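You operate a simulated robot arm through the tools that you are given. There is no shell and no other tool. Be economical: measure what you need, move in short steps, check, and stop when the job is done.

The job below is to be done with a simulated robot arm. You get a single attempt, and the scene is never put back.

TASK
Switch the box on and lay the flake of fragment L20 at its tag's heat.
Fine: film on before the tip; park the spatula; then the 250 g weight on the film till it sets.

The check looks at the end state, three seconds after you hand in, the way a careful person would. Anything else that was tipped, shoved, dropped, spilled or broken makes it a failure.

THE ROBOT
A 6-joint arm with a two-finger parallel gripper, fixed in place. Base frame: the origin is at the foot of the arm, x ahead of it, y to its left, z up. Readings come in mm, degrees, newtons and seconds.
With the tool pointing down near the work surface it reaches from about 260 to 680 mm from the base axis. Its first joint turns from -66.0 to 66.0 degrees. Payload 2.9 kg.
The TCP is the grasp point between the finger pads, 30 mm short of the fingertips. In the tool frame z runs along the fingers and y along their closing line. The gripper opens to 110 mm. The fingers are 20 mm wide and 10 mm thick; the gripper's body (48 by 112 mm) begins 55 mm behind the TCP.
Orientation is that of the tool frame in the base frame, as a unit quaternion [x, y, z, w]. With the fingers straight down and closing along the base's y, the tool's x points along the base's -x, its y along +y and its z along -z.

THE INTERFACE
- The arm moves only by the tool send_rows. Its argument "targets" is one flat list of numbers, 7 for each row, row after row: the shift along the base's x, y, z in mm, then the turn, a rotation vector about the base's x, y, z in degrees, then the closure, from 0 (fully open) to 1 (shut). In form: [tx, ty, tz, rx, ry, rz, jaw, tx, ty, tz, rx, ry, rz, jaw, ...]. A call has 1 to 10 rows; each row is the pose to reach, as a shift and turn from the pose commanded when the call began. Each row takes 0.2 s and may step no farther than 50 mm and 8.6 degrees from the row before; otherwise, or with a gripper value out of range, the whole call is refused. Where a pose cannot be reached the arm comes as near as it can. A force on the tool above 50 N (or 10 N above the force at the start of the call, whichever is more), or a blocked arm, ends the call early, and 0.2 s more pass. The fingers move at their own pace (about 108 mm/s each) and stop on an object; they squeeze with about 40 N. The grip force told is the motor's: it shows also when the fingers shut on nothing. Time passes only in rows, and 0.2 s behind the last, so rows that repeat a pose let the fingers close. It gives the time, the measured TCP pose, the force on the tool (base axes), the opening and the grip force at its end, in the units of the frame above (readings bear some noise).
- Cameras (640 x 400 px; columns grow to the right, rows downward): "scene" is fixed at [84.1, 433.1, 1406.2]; the picture's right is [-0.71, -0.70, 0.00], its down [-0.25, 0.25, -0.94] and it looks along [0.66, -0.67, -0.35] (base axes); focal length 338 px, centre (320, 200). "wrist" rides on the gripper at [72, 17, -103] in the tool frame; the picture's right is [-0.23, 0.97, 0.00], its down [-0.76, -0.18, -0.62] and it looks along [-0.61, -0.14, 0.78] (tool axes); focal length 222 px, centre (320, 200). There is no depth. A picture from a camera that has moved, and an enlarged one, comes with that camera's place and axes in the base frame and with its lens.
- grab_frame(camera): a new picture of that camera. No time passes.
- zoom(camera, box): a new picture of the part [left, top, right, bottom] of that camera's present view, enlarged. No time passes.
- finish_job(): hands the job in; it is judged then, once.

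Go step by step. Nothing tells you positions but the pictures and the camera data: compare them with the known pose of the tool, close in by small moves and look again before you grip or let go. The budget is 120 turns and 64 pictures, counting those below and the enlarged ones. Unless the task says otherwise, let go and move clear before handing in, and close with one line.

The tools are called after "Request:" by a JSON object that holds its "op" and its "data". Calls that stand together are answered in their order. send_rows: Moves the arm, as the interface text tells. Its arguments: {"type":"object","properties":{"targets":{"type":"array","items":{"type":"number"}}},"required":["targets"]} The other tools are called the same way: grab_frame (camera) takes a picture; zoom (camera, box) takes an enlarged picture of a part of a camera's view; finish_job () hands the job in.

At the start:

```text
t: 0.0
tool_pos: [401.5, -38.5, 1280.9]
tool_rot: [0.0, 1.0, 0.0, 0.0]
ft_force: [0.5, 0.9, 0.7]
gripper_width: 110.1
finger_force: 0.0
```

scene: 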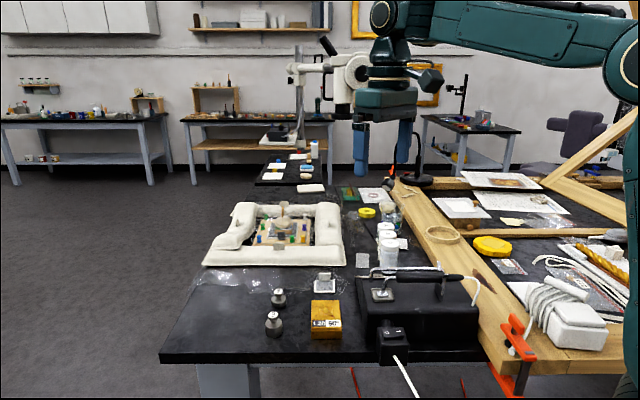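
wrist: 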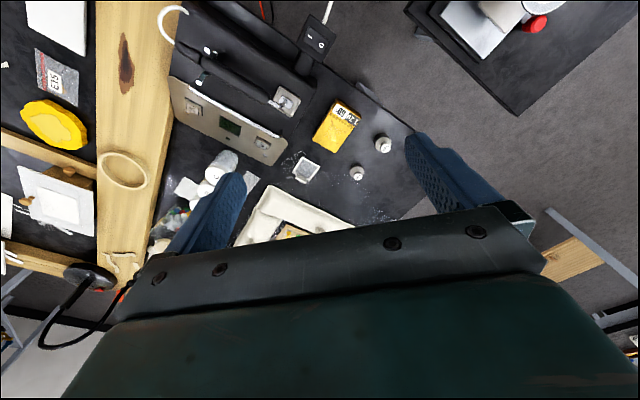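

I see a bench with a heating control box (switch on its side), weights, a tag box, and a picture with fragments. I will zoom in on the details first.

Request:
{"op": "zoom", "data": {"camera": "scene", "box": [200, 180, 360, 280]}}

Request:
{"op": "zoom", "data": {"camera": "scene", "box": [250, 250, 490, 400]}}

Request:
{"op": "zoom", "data": {"camera": "scene", "box": [330, 170, 490, 270]}}

Request:
{"op": "zoom", "data": {"camera": "wrist", "box": [140, 0, 460, 200]}}

Request:
{"op": "zoom", "data": {"camera": "scene", "box": [420, 160, 640, 300]}}

```text
4.00 times, centred on (280, 230) of scene
camera zoom: at [84.1, 433.1, 1406.2], right [-0.71, -0.7, 0.0], down [-0.25, 0.25, -0.94], along [0.66, -0.67, -0.35], focal length 1353 px, centre (480, 80)
```

zoom: 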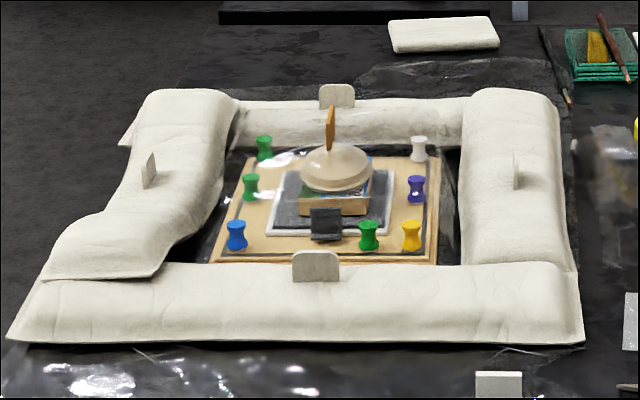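

```text
2.67 times, centred on (370, 325) of scene
camera zoom: at [84.1, 433.1, 1406.2], right [-0.71, -0.7, 0.0], down [-0.25, 0.25, -0.94], along [0.66, -0.67, -0.35], focal length 902 px, centre (187, -133)
```

zoom: 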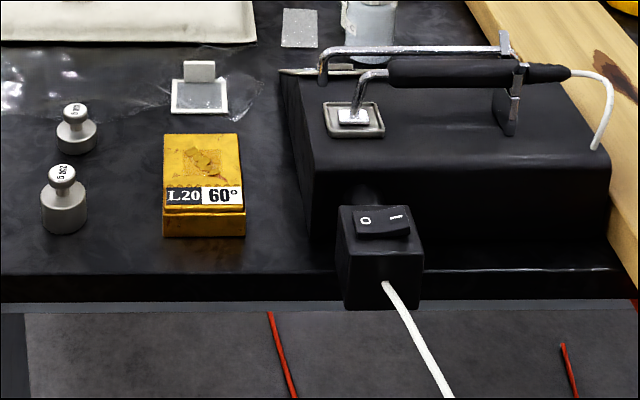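

```text
4.00 times, centred on (410, 220) of scene
camera zoom: at [84.1, 433.1, 1406.2], right [-0.71, -0.7, 0.0], down [-0.25, 0.25, -0.94], along [0.66, -0.67, -0.35], focal length 1353 px, centre (-40, 120)
```

zoom: 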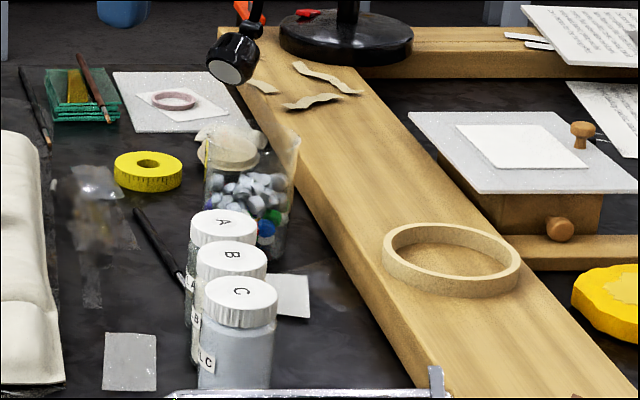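

```text
2.00 times, centred on (300, 100) of wrist
camera zoom: at [327.6, -21.5, 1384.4], right [0.23, 0.97, 0.0], down [0.76, -0.18, 0.62], along [0.61, -0.14, -0.78], focal length 444 px, centre (360, 400)
```

zoom: 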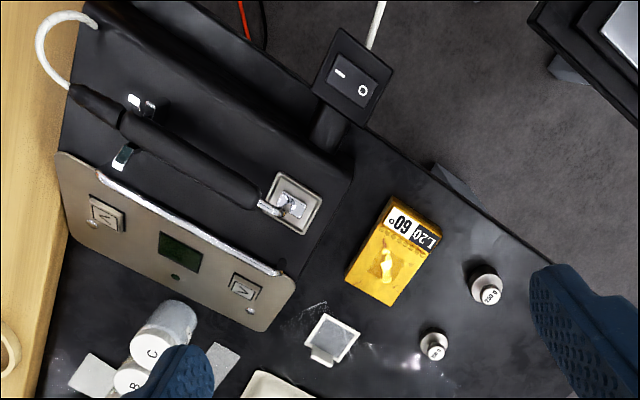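

```text
2.86 times, centred on (530, 230) of scene
camera zoom: at [84.1, 433.1, 1406.2], right [-0.71, -0.7, 0.0], down [-0.25, 0.25, -0.94], along [0.66, -0.67, -0.35], focal length 966 px, centre (-280, 114)
```

zoom: 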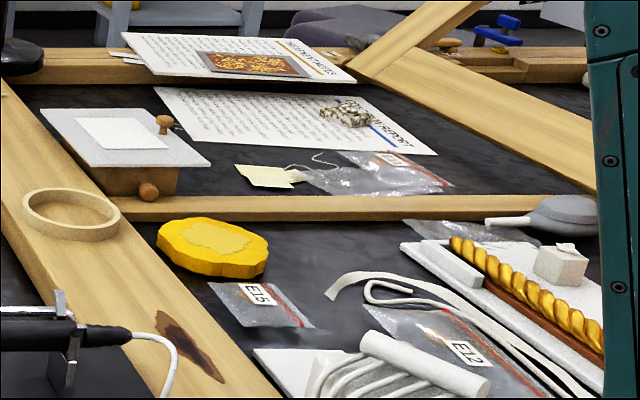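

The station is a black box with a rocker switch, a panel facing away from the scene camera, a spatula on top, a framed film, two weights, and the L20 block tagged 60°. I take a closer look from above with the fingers shut.

Request:
{"op": "send_rows", "data": {"targets": [-10, -10, -40, 0, 0, 0, 1, -20, -20, -80, 0, 0, 0, 1, -30, -30, -120, 0, 0, 0, 1, -41, -42, -150, 0, 0, 0, 1, -41, -42, -150, 0, 0, 0, 1]}}

Request:
{"op": "zoom", "data": {"camera": "scene", "box": [360, 310, 424, 350]}}

Request:
{"op": "zoom", "data": {"camera": "scene", "box": [258, 270, 354, 330]}}

Request:
{"op": "grab_frame", "data": {"camera": "wrist"}}

```text
t: 1.2
tool_pos: [359.5, -80.7, 1130.3]
tool_rot: [0.0, 1.0, 0.0, 0.001]
ft_force: [0.5, -0.7, 0.4]
gripper_width: 0.0
finger_force: 37.4
```

```text
10.00 times, centred on (392, 330) of scene
camera zoom: at [84.0, 433.1, 1406.2], right [-0.71, -0.7, 0.0], down [-0.25, 0.25, -0.94], along [0.66, -0.67, -0.35], focal length 3382 px, centre (-400, -1100)
```

zoom: 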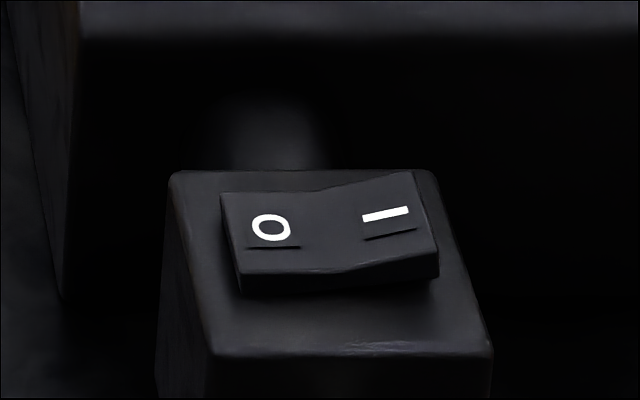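

```text
6.67 times, centred on (306, 300) of scene
camera zoom: at [84.0, 433.1, 1406.2], right [-0.71, -0.7, 0.0], down [-0.25, 0.25, -0.94], along [0.66, -0.67, -0.35], focal length 2255 px, centre (413, -467)
```

zoom: 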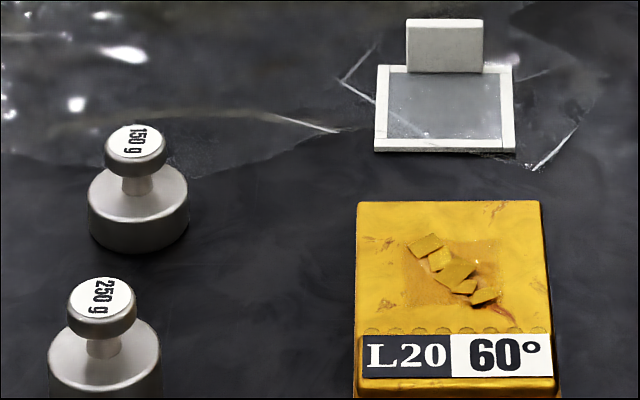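

```text
54 pictures are left
camera wrist: at [286.8, -63.7, 1233.7], right [0.23, 0.97, 0.0], down [0.76, -0.18, 0.62], along [0.61, -0.14, -0.78], focal length 222 px, centre (320, 200)
```

wrist: 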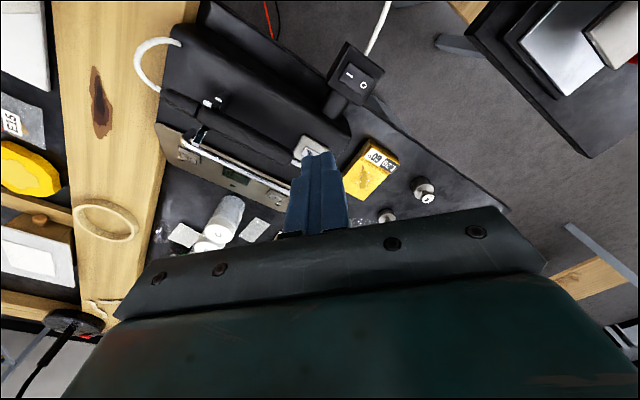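

The switch's I side is raised at about (341, -42, 945), so it is off. The 250 g weight is the nearer one. I will move above the I end with the fingers shut.

Request:
{"op": "send_rows", "data": {"targets": [-8, 11, -40, 0, 0, 0, 1, -16, 22, -80, 0, 0, 0, 1, -23, 34, -110, 0, 0, 0, 1, -23, 34, -140, 0, 0, 0, 1, -23, 34, -140, 0, 0, 0, 1]}}

Request:
{"op": "zoom", "data": {"camera": "scene", "box": [340, 270, 468, 350]}}

```text
t: 2.4
tool_pos: [335.3, -46.8, 992.1]
tool_rot: [0.0, 1.0, -0.001, 0.001]
ft_force: [0.2, 0.3, -1.0]
gripper_width: 0.0
finger_force: 37.8
```

```text
5.00 times, centred on (404, 310) of scene
camera zoom: at [84.1, 433.1, 1406.2], right [-0.71, -0.7, 0.0], down [-0.25, 0.25, -0.94], along [0.66, -0.67, -0.35], focal length 1691 px, centre (-100, -350)
```

zoom: 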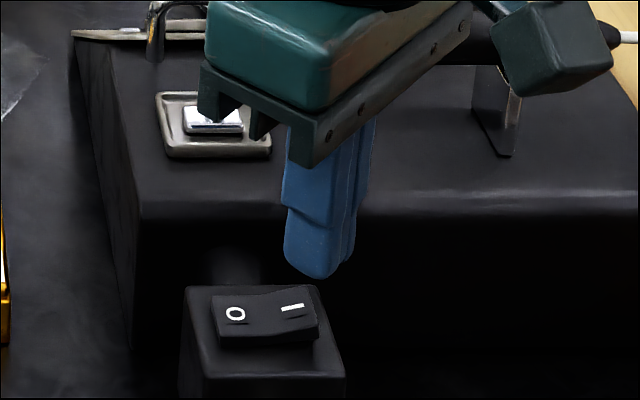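

The fingertips are just above the I end. I press down gently.

Request:
{"op": "send_rows", "data": {"targets": [0, 0, -8, 0, 0, 0, 1, 0, 0, -14, 0, 0, 0, 1, 0, 0, -17, 0, 0, 0, 1, 0, 0, -19, 0, 0, 0, 1, 0, 0, -21, 0, 0, 0, 1, 0, 0, -23, 0, 0, 0, 1]}}

Request:
{"op": "zoom", "data": {"camera": "scene", "box": [360, 300, 424, 340]}}

```text
t: 3.8
tool_pos: [336.0, -48.0, 968.2]
tool_rot: [0.001, 1.0, -0.001, -0.001]
ft_force: [-6.5, -4.5, 13.7]
gripper_width: 0.0
finger_force: 37.3
```

```text
10.00 times, centred on (392, 320) of scene
camera zoom: at [83.7, 433.0, 1406.3], right [-0.71, -0.7, 0.0], down [-0.25, 0.25, -0.94], along [0.66, -0.67, -0.35], focal length 3382 px, centre (-400, -1000)
```

zoom: 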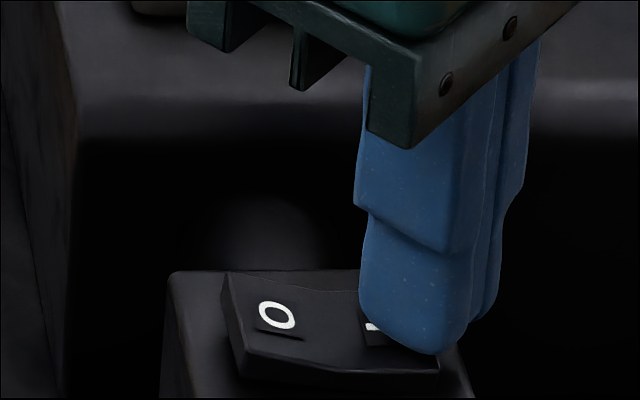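

The rocker has tipped to I. I lift off and move over the panel to check it and the display.

Request:
{"op": "send_rows", "data": {"targets": [0, 0, 40, 0, 0, 0, 1, 5, -5, 80, 0, 0, 0, 1, 30, -30, 110, 0, 0, 0, 1, 60, -60, 140, 0, 0, 0, 1, 90, -90, 161, 0, 0, 0, 1, 104, -103, 161, 0, 0, 0, 1, 104, -103, 161, 0, 0, 0, 1]}}

Request:
{"op": "zoom", "data": {"camera": "wrist", "box": [160, 40, 352, 160]}}

Request:
{"op": "zoom", "data": {"camera": "scene", "box": [340, 260, 484, 350]}}

```text
refused: row 4 steps farther than a row can; nothing moved
```

```text
3.33 times, centred on (256, 100) of wrist
camera zoom: at [263.1, -29.8, 1071.8], right [0.23, 0.97, 0.0], down [0.76, -0.18, 0.62], along [0.61, -0.14, -0.78], focal length 740 px, centre (533, 533)
```

zoom: 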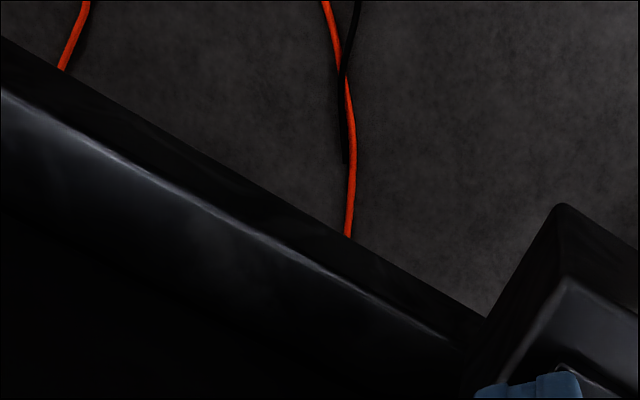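

```text
4.44 times, centred on (412, 305) of scene
camera zoom: at [83.7, 433.0, 1406.3], right [-0.71, -0.7, 0.0], down [-0.25, 0.25, -0.94], along [0.66, -0.67, -0.35], focal length 1503 px, centre (-89, -267)
```

zoom: 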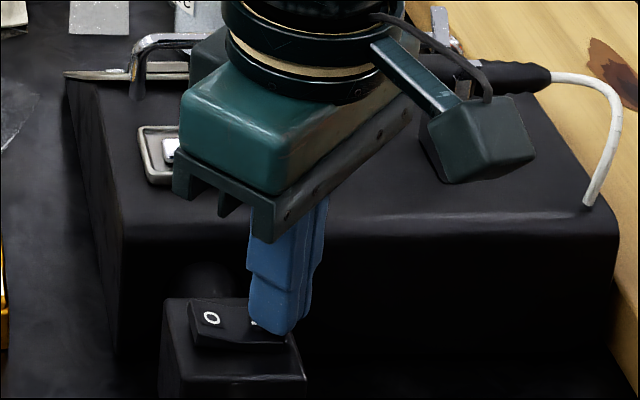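

The call was refused because a step was too long, so I send it again with shorter steps.

Request:
{"op": "send_rows", "data": {"targets": [0, 0, 40, 0, 0, 0, 1, 5, -5, 80, 0, 0, 0, 1, 27, -27, 110, 0, 0, 0, 1, 50, -50, 140, 0, 0, 0, 1, 75, -75, 161, 0, 0, 0, 1, 104, -103, 161, 0, 0, 0, 1, 104, -103, 161, 0, 0, 0, 1]}}

Request:
{"op": "grab_frame", "data": {"camera": "wrist"}}

```text
t: 5.4
tool_pos: [440.9, -150.9, 1130.5]
tool_rot: [0.0, 1.0, 0.0, 0.0]
ft_force: [0.5, -0.1, -0.1]
gripper_width: 0.0
finger_force: 38.2
```

```text
49 pictures are left
camera wrist: at [367.8, -132.9, 1233.8], right [0.23, 0.97, 0.0], down [0.76, -0.18, 0.62], along [0.61, -0.14, -0.78], focal length 222 px, centre (320, 200)
```

wrist: 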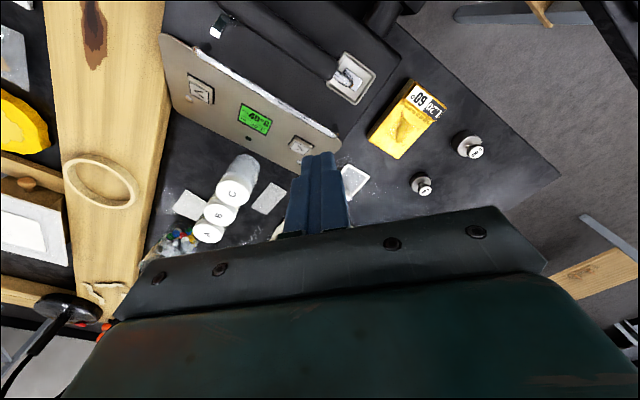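

Request:
{"op": "zoom", "data": {"camera": "wrist", "box": [160, 60, 352, 180]}}

```text
3.33 times, centred on (256, 120) of wrist
camera zoom: at [367.8, -132.9, 1233.8], right [0.23, 0.97, 0.0], down [0.76, -0.18, 0.62], along [0.61, -0.14, -0.78], focal length 740 px, centre (533, 467)
```

zoom: 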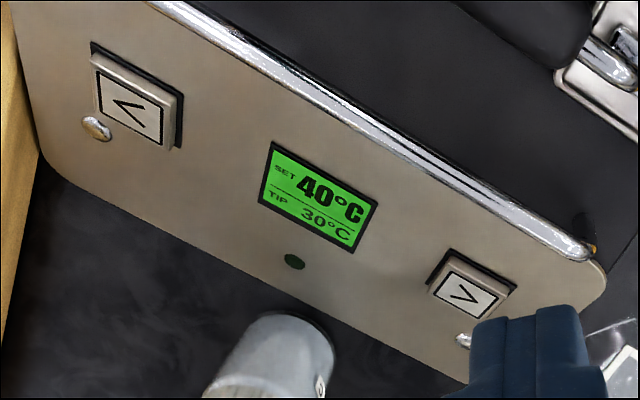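

The box is on, SET 40 °C and TIP 30 °C. I zoom in on the two buttons to see which one is up.

Request:
{"op": "zoom", "data": {"camera": "wrist", "box": [180, 65, 244, 105]}}

Request:
{"op": "zoom", "data": {"camera": "wrist", "box": [270, 120, 334, 160]}}

```text
10.00 times, centred on (212, 85) of wrist
camera zoom: at [367.8, -132.9, 1233.8], right [0.23, 0.97, 0.0], down [0.76, -0.18, 0.62], along [0.61, -0.14, -0.78], focal length 2221 px, centre (1400, 1350)
```

zoom: 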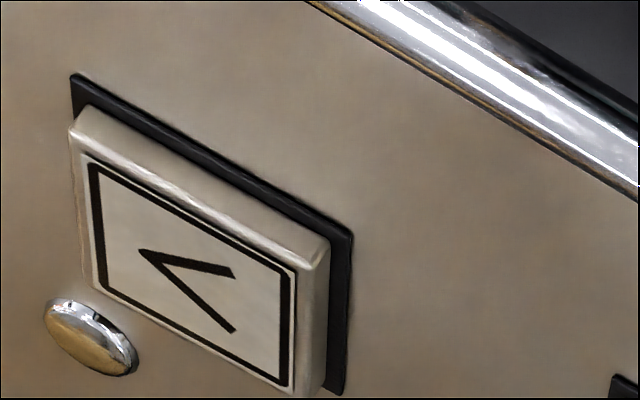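

```text
10.00 times, centred on (302, 140) of wrist
camera zoom: at [367.8, -132.9, 1233.8], right [0.23, 0.97, 0.0], down [0.76, -0.18, 0.62], along [0.61, -0.14, -0.78], focal length 2221 px, centre (500, 800)
```

zoom: 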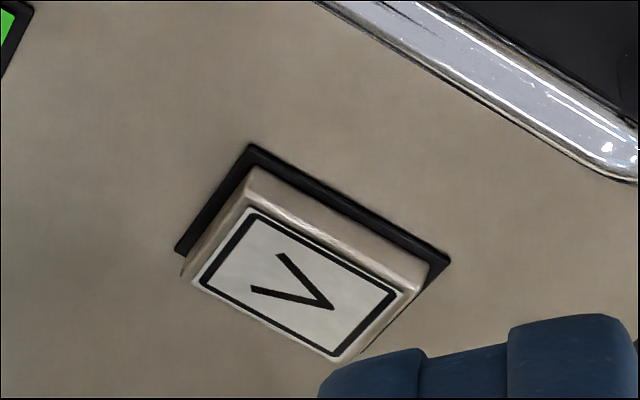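

The panel slopes about 32° and ">" is at about (515, -200, 901). I approach it with the shut fingers tilted 16° and stop short of it to check.

Request:
{"op": "send_rows", "data": {"targets": [24, -18, -35, 0, 0, 0, 1, 48, -36, -70, 5.6, 5.6, 0, 1, 72, -54, -105, 11.3, 11.3, 0, 1, 95, -70, -140, 11.3, 11.3, 0, 1, 95, -70, -168, 11.3, 11.3, 0, 1, 95, -70, -168, 11.3, 11.3, 0, 1]}}

Request:
{"op": "grab_frame", "data": {"camera": "wrist"}}

Request:
{"op": "zoom", "data": {"camera": "scene", "box": [300, 200, 492, 320]}}

```text
t: 6.8
tool_pos: [528.7, -240.7, 954.2]
tool_rot: [-0.004, 0.991, 0.077, -0.105]
ft_force: [-1.3, -0.5, -1.0]
gripper_width: 0.0
finger_force: 37.9
out of reach, approached as far as the arm can: row 3, 4, 5, 6
```

```text
45 pictures are left
camera wrist: at [479.1, -241.2, 1071.8], right [0.23, 0.97, 0.11], down [0.87, -0.25, 0.42], along [0.43, 0.0, -0.9], focal length 222 px, centre (320, 200)
```

wrist: 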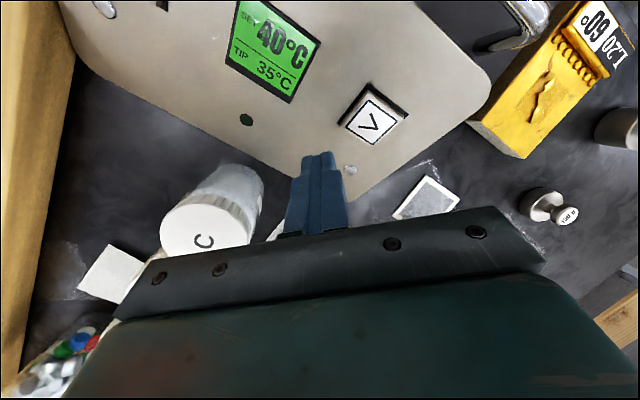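

```text
3.33 times, centred on (396, 260) of scene
camera zoom: at [84.1, 433.1, 1406.2], right [-0.71, -0.7, 0.0], down [-0.25, 0.25, -0.94], along [0.66, -0.67, -0.35], focal length 1128 px, centre (67, 0)
```

zoom: 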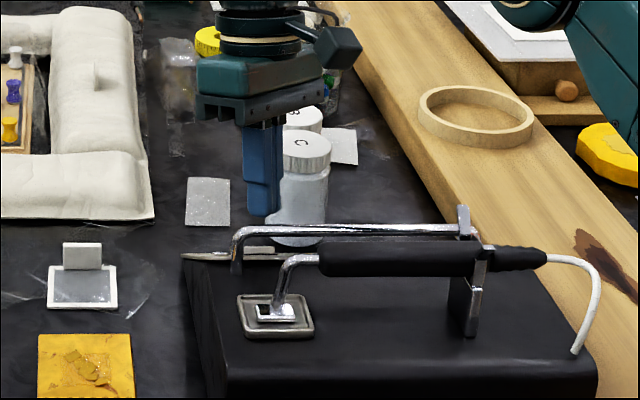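

The tilt was out of reach, so I will press straight down instead. I lift and return to vertical first.

Request:
{"op": "send_rows", "data": {"targets": [0, 0, 30, -5.6, -5.6, 0, 1, 0, 0, 50, -11.3, -11.3, 0, 1, 0, 0, 50, -11.3, -11.3, 0, 1]}}

```text
t: 7.6
tool_pos: [535.9, -219.1, 1011.1]
tool_rot: [0.0, 1.0, -0.001, 0.001]
ft_force: [0.5, 0.1, -0.2]
gripper_width: 0.1
finger_force: 36.9
```

Back to vertical. I take another view to fix the position of the ">" button.

Request:
{"op": "grab_frame", "data": {"camera": "wrist"}}

```text
43 pictures are left
camera wrist: at [462.3, -201.7, 1114.0], right [0.23, 0.97, 0.0], down [0.76, -0.18, 0.62], along [0.61, -0.14, -0.78], focal length 222 px, centre (320, 200)
```

wrist: 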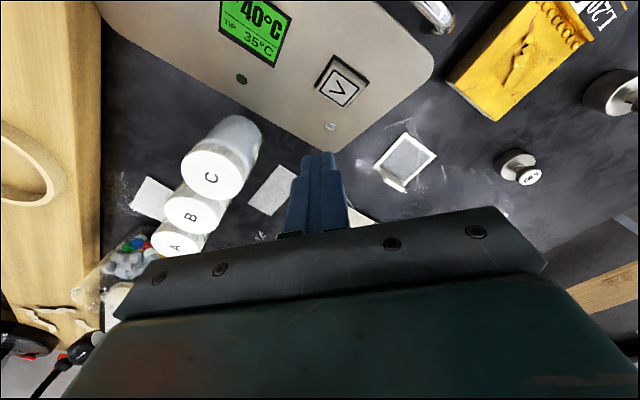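

The ">" button is at about (505, -195, 920). I move above it, then press in small steps.

Request:
{"op": "send_rows", "data": {"targets": [-23, 17, -10, 0, 0, 0, 1, -23, 17, -45, 0, 0, 0, 1, -23, 17, -52, 0, 0, 0, 1, -23, 17, -56, 0, 0, 0, 1, -23, 17, -59, 0, 0, 0, 1, -23, 17, -61, 0, 0, 0, 1]}}

Request:
{"op": "grab_frame", "data": {"camera": "wrist"}}

```text
t: 9.0
tool_pos: [512.8, -203.6, 950.8]
tool_rot: [0.0, 1.0, 0.0, 0.0]
ft_force: [0.4, -0.5, 2.1]
gripper_width: 0.2
finger_force: 38.1
```

```text
42 pictures are left
camera wrist: at [439.5, -185.3, 1053.3], right [0.23, 0.97, 0.0], down [0.76, -0.18, 0.62], along [0.61, -0.14, -0.78], focal length 222 px, centre (320, 200)
```

wrist: 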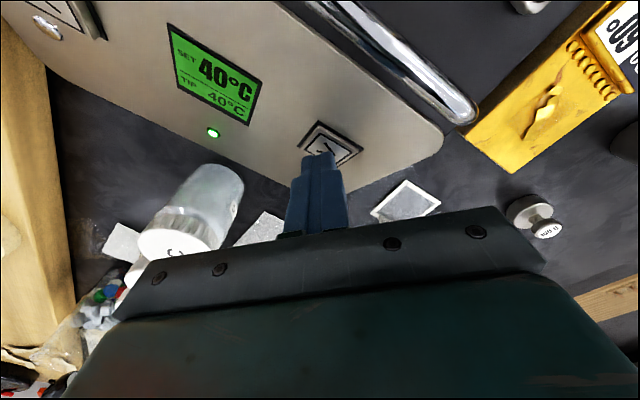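

The fingers touch the button and the tip has reached 40 (green LED). I press 4 mm further.

Request:
{"op": "send_rows", "data": {"targets": [0, 0, -2, 0, 0, 0, 1, 0, 0, -4, 0, 0, 0, 1, 0, 0, 6, 0, 0, 0, 1, 0, 0, 6, 0, 0, 0, 1]}}

Request:
{"op": "zoom", "data": {"camera": "wrist", "box": [140, 0, 396, 160]}}

```text
t: 10.0
tool_pos: [512.9, -201.9, 954.8]
tool_rot: [0.001, 1.0, 0.0, 0.0]
ft_force: [0.2, 0.4, -0.2]
gripper_width: 0.1
finger_force: 37.3
```

```text
2.50 times, centred on (268, 80) of wrist
camera zoom: at [439.4, -185.6, 1059.0], right [0.23, 0.97, 0.0], down [0.76, -0.18, 0.62], along [0.61, -0.14, -0.78], focal length 555 px, centre (450, 500)
```

zoom: 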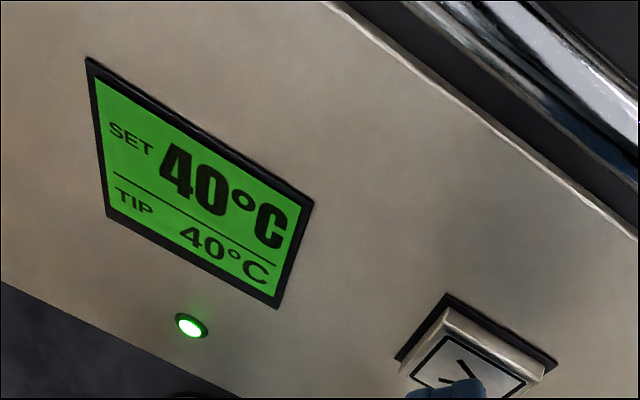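

No change yet, so I press deeper.

Request:
{"op": "send_rows", "data": {"targets": [0, 0, -6, 0, 0, 0, 1, 0, 0, -10, 0, 0, 0, 1, 0, 0, -12, 0, 0, 0, 1, 0, 0, -14, 0, 0, 0, 1]}}

Request:
{"op": "zoom", "data": {"camera": "wrist", "box": [140, 0, 396, 160]}}

```text
t: 11.0
tool_pos: [513.0, -203.0, 944.7]
tool_rot: [0.001, 1.0, -0.001, 0.003]
ft_force: [-1.9, 1.0, 35.1]
gripper_width: 0.0
finger_force: 37.9
```

```text
2.50 times, centred on (268, 80) of wrist
camera zoom: at [440.0, -185.7, 1048.6], right [0.23, 0.97, 0.0], down [0.76, -0.18, 0.63], along [0.61, -0.14, -0.78], focal length 555 px, centre (450, 500)
```

zoom: 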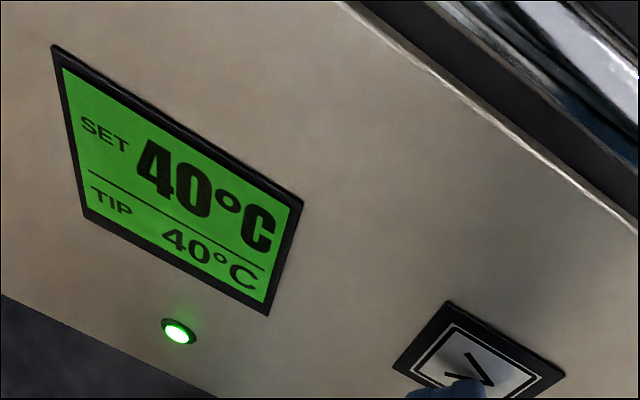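

The button is flush at 35 N. I release it and read the display.

Request:
{"op": "send_rows", "data": {"targets": [0, 0, 10, 0, 0, 0, 1, 0, 0, 16, 0, 0, 0, 1, 0, 0, 16, 0, 0, 0, 1]}}

Request:
{"op": "zoom", "data": {"camera": "wrist", "box": [140, 0, 396, 160]}}

```text
t: 11.8
tool_pos: [513.7, -202.5, 956.8]
tool_rot: [0.0, 1.0, -0.001, -0.002]
ft_force: [-1.0, 0.6, -0.2]
gripper_width: 0.0
finger_force: 37.6
```

```text
2.50 times, centred on (268, 80) of wrist
camera zoom: at [439.8, -185.7, 1061.0], right [0.23, 0.97, 0.0], down [0.76, -0.18, 0.62], along [0.61, -0.14, -0.78], focal length 555 px, centre (450, 500)
```

zoom: 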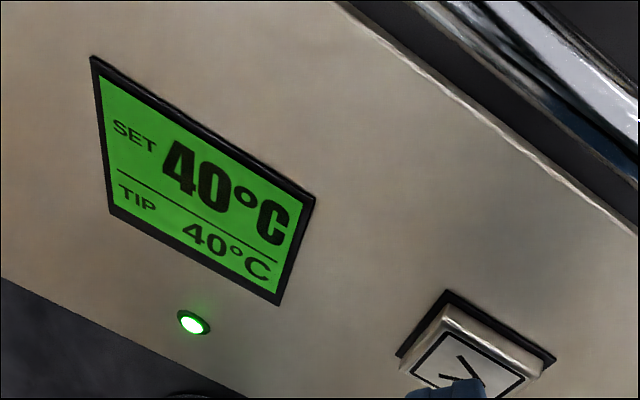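

Still 40. I will press once more a little deeper and hold for longer.

Request:
{"op": "send_rows", "data": {"targets": [0, 0, -8, 0, 0, 0, 1, 0, 0, -13, 0, 0, 0, 1, 0, 0, -15, 0, 0, 0, 1, 0, 0, -16.5, 0, 0, 0, 1, 0, 0, -16.5, 0, 0, 0, 1, 0, 0, -16.5, 0, 0, 0, 1]}}

Request:
{"op": "zoom", "data": {"camera": "wrist", "box": [140, 0, 396, 160]}}

```text
t: 13.2
tool_pos: [513.1, -204.2, 944.6]
tool_rot: [0.001, 1.0, -0.002, 0.005]
ft_force: [-0.8, -5.5, 35.4]
gripper_width: 0.0
finger_force: 37.9
```

```text
2.50 times, centred on (268, 80) of wrist
camera zoom: at [440.2, -186.0, 1047.9], right [0.23, 0.97, 0.0], down [0.76, -0.18, 0.63], along [0.61, -0.15, -0.78], focal length 555 px, centre (450, 500)
```

zoom: 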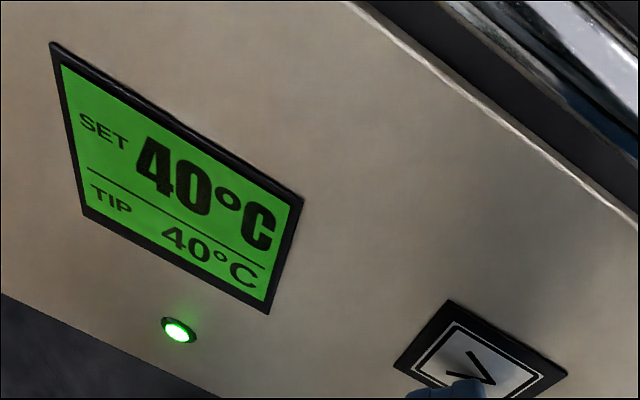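

No response, so ">" may be the down key at its lower limit. I release it and try "<" at about (399, -300, 920).

Request:
{"op": "send_rows", "data": {"targets": [0, 0, 20, 0, 0, 0, 1, 0, 0, 60, 0, 0, 0, 1, -30, -30, 80, 0, 0, 0, 1, -60, -60, 80, 0, 0, 0, 1, -90, -90, 80, 0, 0, 0, 1, -106, -106, 60, 0, 0, 0, 1, -106, -106, 60, 0, 0, 0, 1]}}

Request:
{"op": "grab_frame", "data": {"camera": "wrist"}}

```text
t: 14.8
tool_pos: [405.8, -308.1, 1001.4]
tool_rot: [0.0, 1.0, 0.0, 0.0]
ft_force: [-0.2, 0.7, 0.1]
gripper_width: 0.0
finger_force: 37.6
```

```text
37 pictures are left
camera wrist: at [333.5, -290.9, 1104.9], right [0.23, 0.97, 0.0], down [0.76, -0.18, 0.62], along [0.61, -0.14, -0.78], focal length 222 px, centre (320, 200)
```

wrist: 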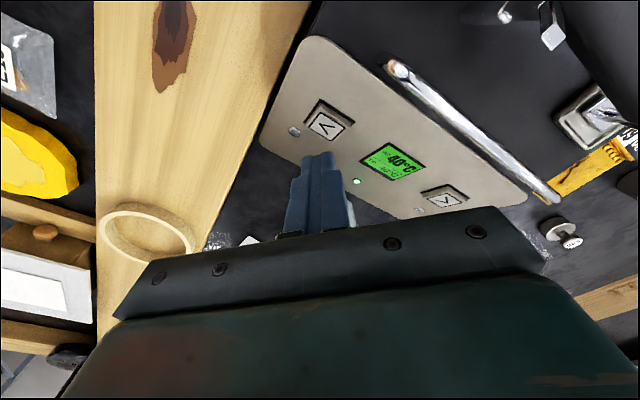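

"<" sits where I expected it, so I press it once fully.

Request:
{"op": "send_rows", "data": {"targets": [0, 0, -30, 0, 0, 0, 1, 0, 0, -46, 0, 0, 0, 1, 0, 0, -52, 0, 0, 0, 1, 0, 0, -56, 0, 0, 0, 1, 0, 0, -59, 0, 0, 0, 1, 0, 0, -44, 0, 0, 0, 1, 0, 0, -40, 0, 0, 0, 1]}}

Request:
{"op": "grab_frame", "data": {"camera": "wrist"}}

```text
t: 16.4
tool_pos: [405.8, -307.8, 959.6]
tool_rot: [0.0, 1.0, 0.001, 0.0]
ft_force: [0.1, 0.6, -0.4]
gripper_width: 0.0
finger_force: 38.0
```

```text
36 pictures are left
camera wrist: at [333.6, -291.3, 1064.0], right [0.23, 0.97, 0.0], down [0.76, -0.18, 0.62], along [0.61, -0.14, -0.78], focal length 222 px, centre (320, 200)
```

wrist: 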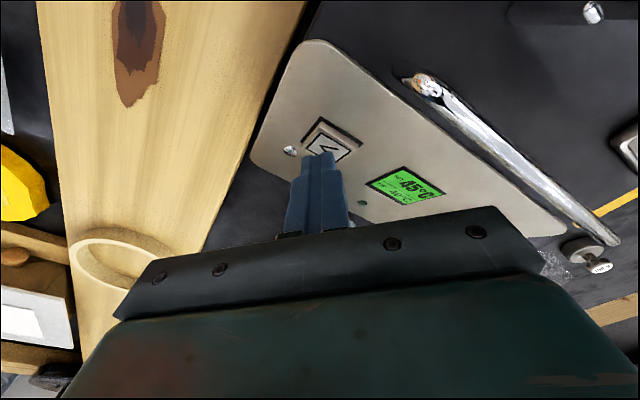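

"<" raises SET by 5, and it now reads 45. Three more presses are needed.

Request:
{"op": "send_rows", "data": {"targets": [0, 0, -13, 0, 0, 0, 1, 0, 0, -18.5, 0, 0, 0, 1, 0, 0, 0, 0, 0, 0, 1, 0, 0, -13, 0, 0, 0, 1, 0, 0, -18.5, 0, 0, 0, 1, 0, 0, 0, 0, 0, 0, 1, 0, 0, 0, 0, 0, 0, 1]}}

Request:
{"op": "zoom", "data": {"camera": "wrist", "box": [290, 100, 482, 220]}}

```text
t: 18.0
tool_pos: [406.5, -309.4, 960.6]
tool_rot: [0.0, 1.0, 0.0, -0.001]
ft_force: [-0.2, -0.8, 0.2]
gripper_width: 0.0
finger_force: 37.6
```

```text
3.33 times, centred on (386, 160) of wrist
camera zoom: at [333.4, -291.4, 1064.3], right [0.23, 0.97, 0.0], down [0.76, -0.18, 0.62], along [0.61, -0.14, -0.78], focal length 740 px, centre (100, 333)
```

zoom: 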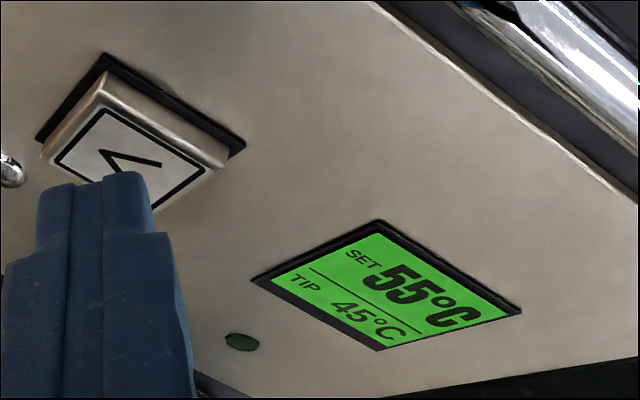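

SET is 55. I press once more, then rise and move toward the film while turning 45°, because the film's tab stands on its far edge.

Request:
{"op": "send_rows", "data": {"targets": [0, 0, -13, 0, 0, 0, 1, 0, 0, -18.5, 0, 0, 0, 1, 0, 0, 0, 0, 0, 0, 1, 0, 0, 45, 0, 0, 0, 1, 10, 10, 90, 0, 0, 0, 1, 30, 30, 110, 0, 0, 0, 1, 60, 55, 120, 0, 0, 0, 1, 60, 55, 120, 0, 0, 0, 1]}}

Request:
{"op": "send_rows", "data": {"targets": [35, 25, 0, 0, 0, 8, 1, 70, 50, 0, 0, 0, 16, 1, 100, 75, 0, 0, 0, 24, 0.8, 125, 100, 0, 0, 0, 32, 0.6, 150, 118, 0, 0, 0, 40, 0.6, 155, 122, -30, 0, 0, 45, 0.6, 155, 122, -30, 0, 0, 45, 0.6]}}

Request:
{"op": "grab_frame", "data": {"camera": "wrist"}}

```text
t: 19.8
tool_pos: [466.1, -251.9, 1083.3]
tool_rot: [0.0, 1.0, -0.001, 0.001]
ft_force: [0.0, -0.3, 0.5]
gripper_width: 0.0
finger_force: 38.3
```

```text
t: 21.4
tool_pos: [621.4, -131.3, 1052.4]
tool_rot: [-0.383, 0.924, 0.0, -0.001]
ft_force: [0.9, 0.1, -0.4]
gripper_width: 44.0
finger_force: 0.1
```

```text
34 pictures are left
camera wrist: at [558.1, -169.8, 1155.2], right [-0.53, 0.85, 0.0], down [0.66, 0.41, 0.62], along [0.53, 0.33, -0.78], focal length 222 px, centre (320, 200)
```

wrist: 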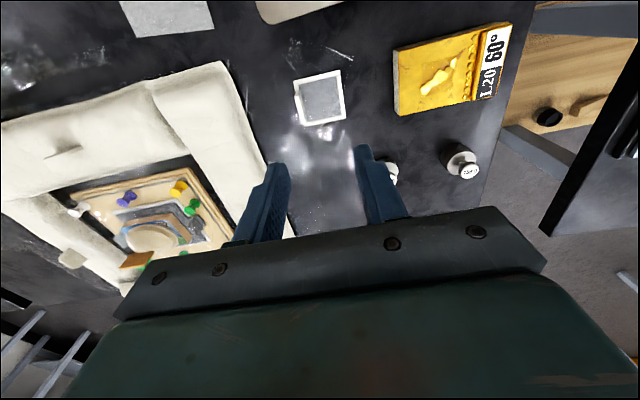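

I am above the film at about (619, -131). I zoom in on the film and tab, and on the block with its flakes.

Request:
{"op": "zoom", "data": {"camera": "wrist", "box": [272, 60, 368, 120]}}

Request:
{"op": "zoom", "data": {"camera": "wrist", "box": [380, 20, 508, 100]}}

```text
6.67 times, centred on (320, 90) of wrist
camera zoom: at [558.1, -169.8, 1155.2], right [-0.53, 0.85, 0.0], down [0.66, 0.41, 0.62], along [0.53, 0.33, -0.78], focal length 1481 px, centre (320, 933)
```

zoom: 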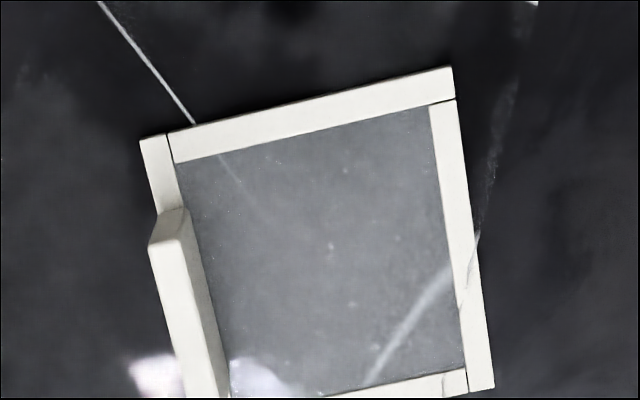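

```text
5.00 times, centred on (444, 60) of wrist
camera zoom: at [558.1, -169.8, 1155.2], right [-0.53, 0.85, 0.0], down [0.66, 0.41, 0.62], along [0.53, 0.33, -0.78], focal length 1111 px, centre (-300, 900)
```

zoom: 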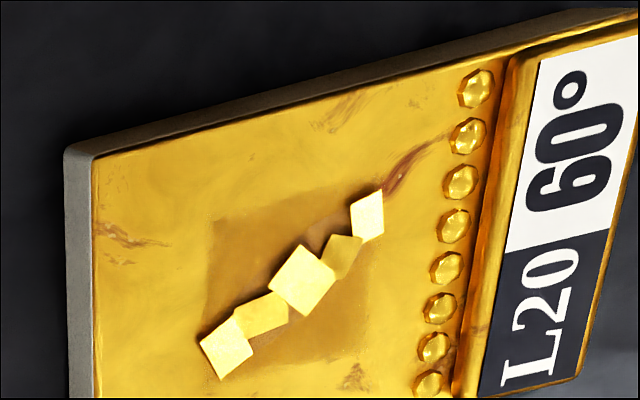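

The tab centre is at about (639, -146), 6 mm thick, with its top near z 887. I descend above it with the fingers straddling it and check.

Request:
{"op": "send_rows", "data": {"targets": [8, -7, -40, 0, 0, -1.5, 0.6, 17.2, -14.6, -80, 0, 0, -1.5, 0.6, 17.2, -14.6, -110, 0, 0, -1.5, 0.6, 17.2, -14.6, -125, 0, 0, -1.5, 0.6, 17.2, -14.6, -125, 0, 0, -1.5, 0.6]}}

Request:
{"op": "zoom", "data": {"camera": "scene", "box": [270, 230, 366, 290]}}

Request:
{"op": "grab_frame", "data": {"camera": "wrist"}}

```text
t: 22.6
tool_pos: [639.6, -146.8, 926.3]
tool_rot: [-0.37, 0.929, 0.0, 0.0]
ft_force: [0.3, 0.1, 0.0]
gripper_width: 43.9
finger_force: 0.1
```

```text
6.67 times, centred on (318, 260) of scene
camera zoom: at [84.1, 433.1, 1406.2], right [-0.71, -0.7, 0.0], down [-0.25, 0.25, -0.94], along [0.66, -0.67, -0.35], focal length 2255 px, centre (333, -200)
```

zoom: 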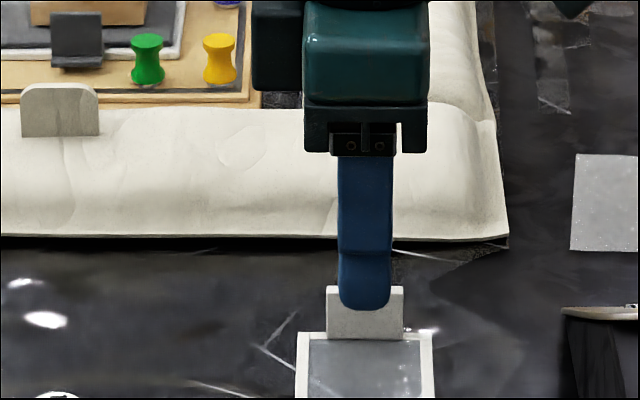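

```text
30 pictures are left
camera wrist: at [574.1, -184.3, 1029.6], right [-0.51, 0.86, 0.0], down [0.67, 0.4, 0.62], along [0.54, 0.32, -0.78], focal length 222 px, centre (320, 200)
```

wrist: 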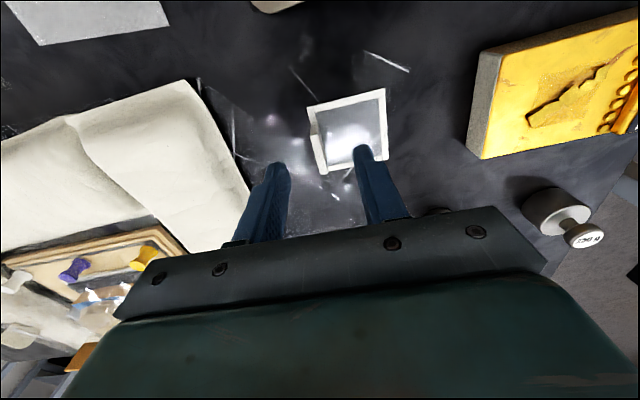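

The tab sits between the fingers. I go down and close.

Request:
{"op": "send_rows", "data": {"targets": [0, 0, -15, 0, 0, 0, 0.6, 0, 0, -28, 0, 0, 0, 0.6, 0, 0, -28, 0, 0, 0, 0.8, 0, 0, -28, 0, 0, 0, 1, 0, 0, -28, 0, 0, 0, 1, 0, 0, -28, 0, 0, 0, 1]}}

Request:
{"op": "send_rows", "data": {"targets": [0, 0, 10, 0, 0, 0, 1, 0, 0, 40, 0, 0, 0, 1, 0, 0, 80, 0, 0, 0, 1, 0, 0, 80, 0, 0, 0, 1]}}

Request:
{"op": "grab_frame", "data": {"camera": "wrist"}}

```text
t: 24.0
tool_pos: [638.2, -146.4, 899.3]
tool_rot: [-0.37, 0.929, 0.0, 0.0]
ft_force: [0.0, 0.2, 0.0]
gripper_width: 4.3
finger_force: 40.2
```

```text
t: 25.0
tool_pos: [638.2, -147.4, 979.9]
tool_rot: [-0.37, 0.929, -0.001, 0.0]
ft_force: [-0.3, -0.6, 0.6]
gripper_width: 4.6
finger_force: 39.7
```

```text
29 pictures are left
camera wrist: at [574.0, -183.7, 1083.0], right [-0.51, 0.86, 0.0], down [0.67, 0.4, 0.62], along [0.54, 0.32, -0.78], focal length 222 px, centre (320, 200)
```

wrist: 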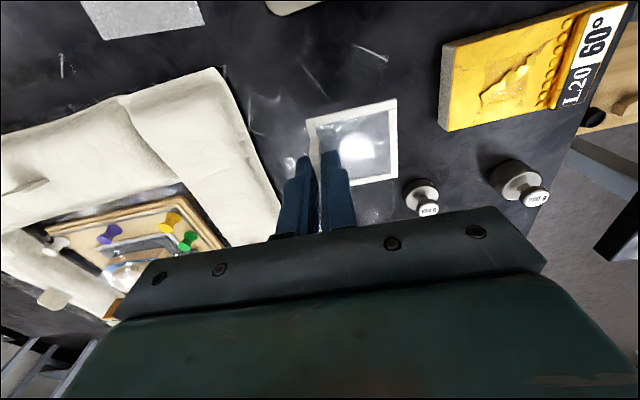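

I have the film by its tab. The flakes' centre is at about (530, -35, 885), and the bead row limits the frame on the label side. I carry the film to hover above the flakes.

Request:
{"op": "send_rows", "data": {"targets": [-22, 23, 0, 0, 0, 1.5, 1, -45, 46, 0, 0, 0, 1.5, 1, -67, 69, 0, 0, 0, 1.5, 1, -89, 92.6, 0, 0, 0, 1.5, 1, -89, 92.6, 0, 0, 0, 1.5, 1]}}

Request:
{"op": "grab_frame", "data": {"camera": "wrist"}}

Request:
{"op": "zoom", "data": {"camera": "scene", "box": [260, 230, 388, 310]}}

```text
t: 26.2
tool_pos: [550.1, -55.1, 979.4]
tool_rot: [-0.382, 0.924, 0.0, 0.0]
ft_force: [-0.2, -0.5, 0.0]
gripper_width: 4.2
finger_force: 39.8
```

```text
28 pictures are left
camera wrist: at [486.3, -93.3, 1082.3], right [-0.53, 0.85, 0.0], down [0.66, 0.41, 0.62], along [0.53, 0.33, -0.78], focal length 222 px, centre (320, 200)
```

wrist: 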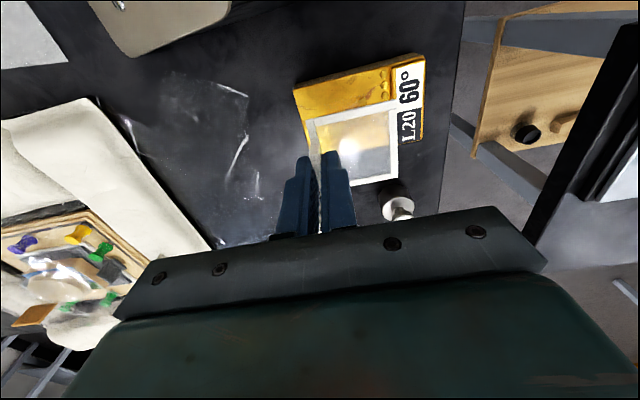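

```text
5.00 times, centred on (324, 270) of scene
camera zoom: at [84.0, 433.1, 1406.2], right [-0.71, -0.7, 0.0], down [-0.25, 0.25, -0.94], along [0.66, -0.67, -0.35], focal length 1691 px, centre (300, -150)
```

zoom: 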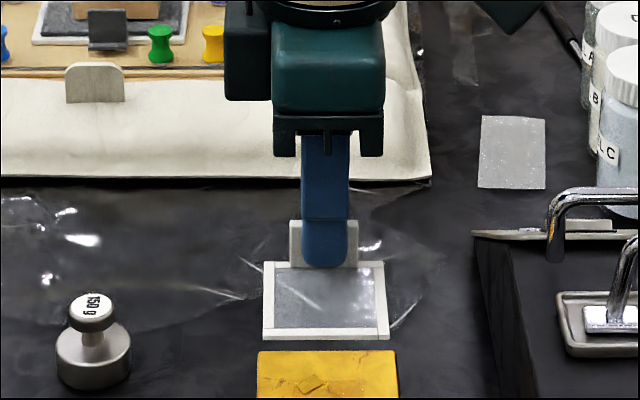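

The film is laterally aligned with the block. I lower it to about 10 mm above and check.

Request:
{"op": "send_rows", "data": {"targets": [-1, 0.7, -20, 0, 0, 0, 1, -1, 0.7, -36, 0, 0, 0, 1, -1, 0.7, -44, 0, 0, 0, 1, -1, 0.7, -44, 0, 0, 0, 1]}}

Request:
{"op": "zoom", "data": {"camera": "wrist", "box": [260, 40, 452, 160]}}

Request:
{"op": "zoom", "data": {"camera": "scene", "box": [292, 276, 356, 316]}}

```text
t: 27.2
tool_pos: [548.9, -53.9, 934.4]
tool_rot: [-0.383, 0.924, 0.0, 0.0]
ft_force: [0.1, 1.1, 0.3]
gripper_width: 4.4
finger_force: 40.0
```

```text
3.33 times, centred on (356, 100) of wrist
camera zoom: at [485.3, -92.5, 1037.8], right [-0.53, 0.85, 0.0], down [0.66, 0.41, 0.62], along [0.53, 0.33, -0.78], focal length 740 px, centre (200, 533)
```

zoom: 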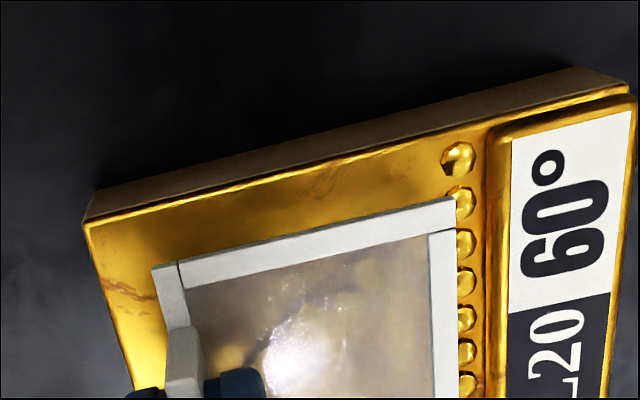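

```text
10.00 times, centred on (324, 296) of scene
camera zoom: at [84.1, 433.1, 1406.2], right [-0.71, -0.7, 0.0], down [-0.25, 0.25, -0.94], along [0.66, -0.67, -0.35], focal length 3382 px, centre (280, -760)
```

zoom: 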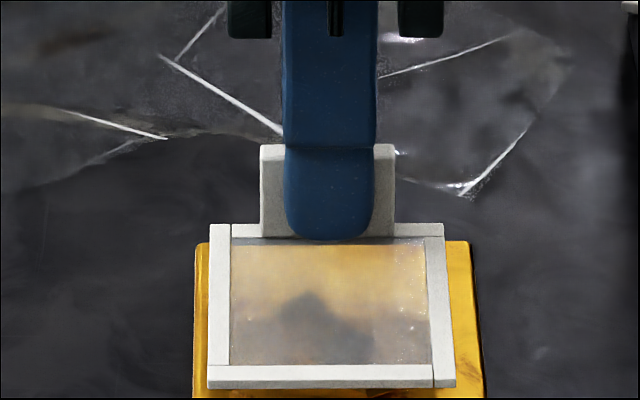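

The film is aligned but lies close to the beads. I nudge it 2 mm and lower it to contact.

Request:
{"op": "send_rows", "data": {"targets": [0, -2, 0, 0, 0, 0, 1, 0, -2, -4, 0, 0, 0, 1, 0, -2, -7, 0, 0, 0, 1, 0, -2, -9, 0, 0, 0, 1, 0, -2, -9, 0, 0, 0, 1]}}

Request:
{"op": "zoom", "data": {"camera": "scene", "box": [292, 276, 356, 316]}}

```text
t: 28.4
tool_pos: [547.7, -55.3, 926.2]
tool_rot: [-0.382, 0.924, 0.001, 0.0]
ft_force: [0.4, 0.6, -0.7]
gripper_width: 4.3
finger_force: 39.9
```

```text
10.00 times, centred on (324, 296) of scene
camera zoom: at [84.1, 433.1, 1406.2], right [-0.71, -0.7, 0.0], down [-0.25, 0.25, -0.94], along [0.66, -0.67, -0.35], focal length 3382 px, centre (280, -760)
```

zoom: 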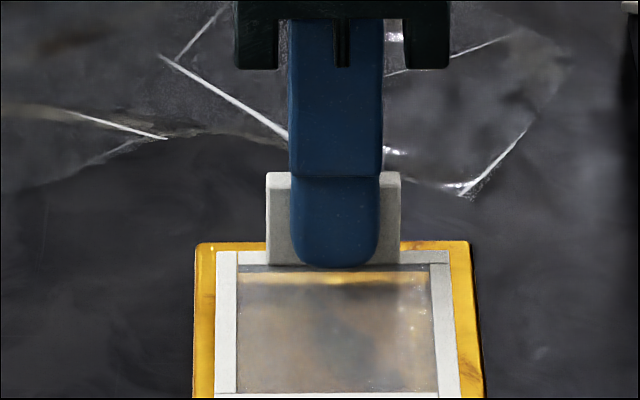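

No contact force yet, so I go further down in 1 mm steps.

Request:
{"op": "send_rows", "data": {"targets": [0, 0, -1.5, 0, 0, 0, 1, 0, 0, -3, 0, 0, 0, 1, 0, 0, -3, 0, 0, 0, 1]}}

```text
t: 29.2
tool_pos: [548.7, -53.8, 921.8]
tool_rot: [-0.383, 0.924, 0.0, 0.0]
ft_force: [0.7, -0.9, 0.9]
gripper_width: 4.0
finger_force: 39.8
```

Request:
{"op": "send_rows", "data": {"targets": [0, 0, -1, 0, 0, 0, 1, 0, 0, -2, 0, 0, 0, 1, 0, 0, -2, 0, 0, 0, 1]}}

Request:
{"op": "zoom", "data": {"camera": "wrist", "box": [260, 40, 452, 160]}}

```text
t: 30.0
tool_pos: [550.7, -55.4, 922.3]
tool_rot: [-0.382, 0.924, 0.0, 0.001]
ft_force: [-2.9, 0.0, 17.8]
gripper_width: 4.4
finger_force: 40.5
```

```text
3.33 times, centred on (356, 100) of wrist
camera zoom: at [485.4, -93.8, 1025.3], right [-0.53, 0.85, 0.0], down [0.66, 0.41, 0.63], along [0.53, 0.33, -0.78], focal length 740 px, centre (200, 533)
```

zoom: 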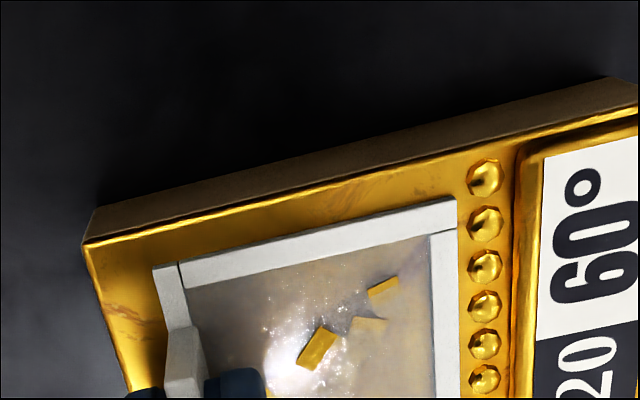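

The film has landed flat on the block. I release the tab and rise straight up.

Request:
{"op": "send_rows", "data": {"targets": [0, 0, 1.5, 0, 0, 0, 1, 0, 0, 1.5, 0, 0, 0, 0.85, 0, 0, 1.5, 0, 0, 0, 0.75, 0, 0, 1.5, 0, 0, 0, 0.75, 0, 0, 20, 0, 0, 0, 0.75, 0, 0, 60, 0, 0, 0, 0.7, 0, 0, 100, 0, 0, 0, 0.6, 0, 0, 140, 0, 0, 0, 0.6, 0, 0, 140, 0, 0, 0, 0.6]}}

Request:
{"op": "grab_frame", "data": {"camera": "wrist"}}

Request:
{"op": "zoom", "data": {"camera": "scene", "box": [330, 240, 490, 340]}}

```text
t: 32.0
tool_pos: [549.7, -55.2, 1061.7]
tool_rot: [-0.383, 0.924, 0.0, -0.001]
ft_force: [-0.5, 0.3, 0.5]
gripper_width: 43.8
finger_force: 0.1
```

```text
22 pictures are left
camera wrist: at [485.9, -94.2, 1164.4], right [-0.53, 0.85, 0.0], down [0.66, 0.41, 0.62], along [0.53, 0.33, -0.78], focal length 222 px, centre (320, 200)
```

wrist: 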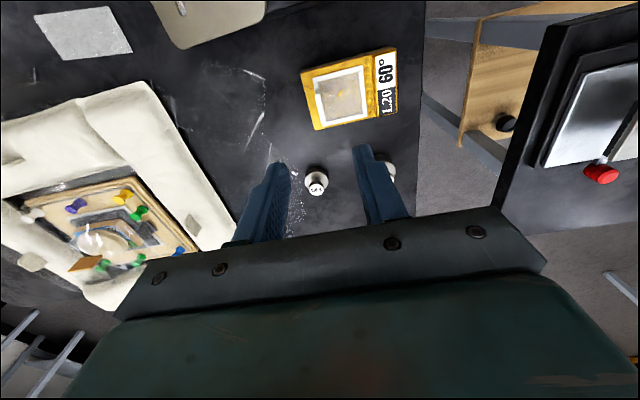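

```text
4.00 times, centred on (410, 290) of scene
camera zoom: at [84.0, 433.1, 1406.2], right [-0.71, -0.7, 0.0], down [-0.25, 0.25, -0.94], along [0.66, -0.67, -0.35], focal length 1353 px, centre (-40, -160)
```

zoom: 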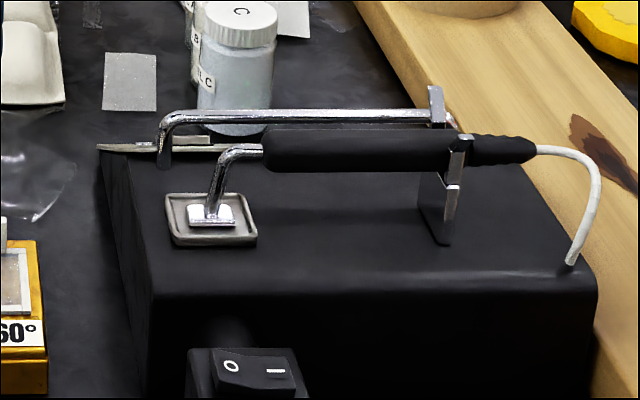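

The film lies flat and I see the spatula's handle with its two-post fork and tip dish. I move above the handle, keeping clear, for a measured view.

Request:
{"op": "send_rows", "data": {"targets": [-30, -18, 20, 0, 0, 0, 0.6, -65, -40, 30, 0, 0, 0, 0.6, -100, -62, 40, 0, 0, 0, 0.6, -135, -80, 50, 0, 0, 0, 0.6, -165, -97, 50, 0, 0, 0, 0.6, -165, -97, 50, 0, 0, 0, 0.6]}}

Request:
{"op": "grab_frame", "data": {"camera": "wrist"}}

```text
t: 33.4
tool_pos: [382.5, -151.8, 1111.5]
tool_rot: [-0.382, 0.924, 0.0, 0.0]
ft_force: [-0.4, 0.3, 0.2]
gripper_width: 43.9
finger_force: 0.1
```

```text
20 pictures are left
camera wrist: at [319.3, -190.9, 1214.5], right [-0.53, 0.85, 0.0], down [0.66, 0.41, 0.62], along [0.53, 0.33, -0.78], focal length 222 px, centre (320, 200)
```

wrist: 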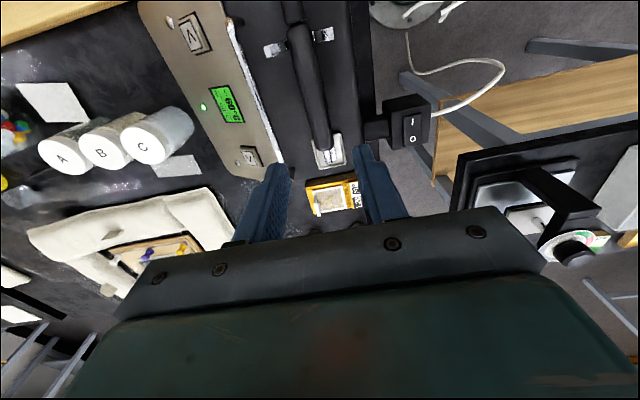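

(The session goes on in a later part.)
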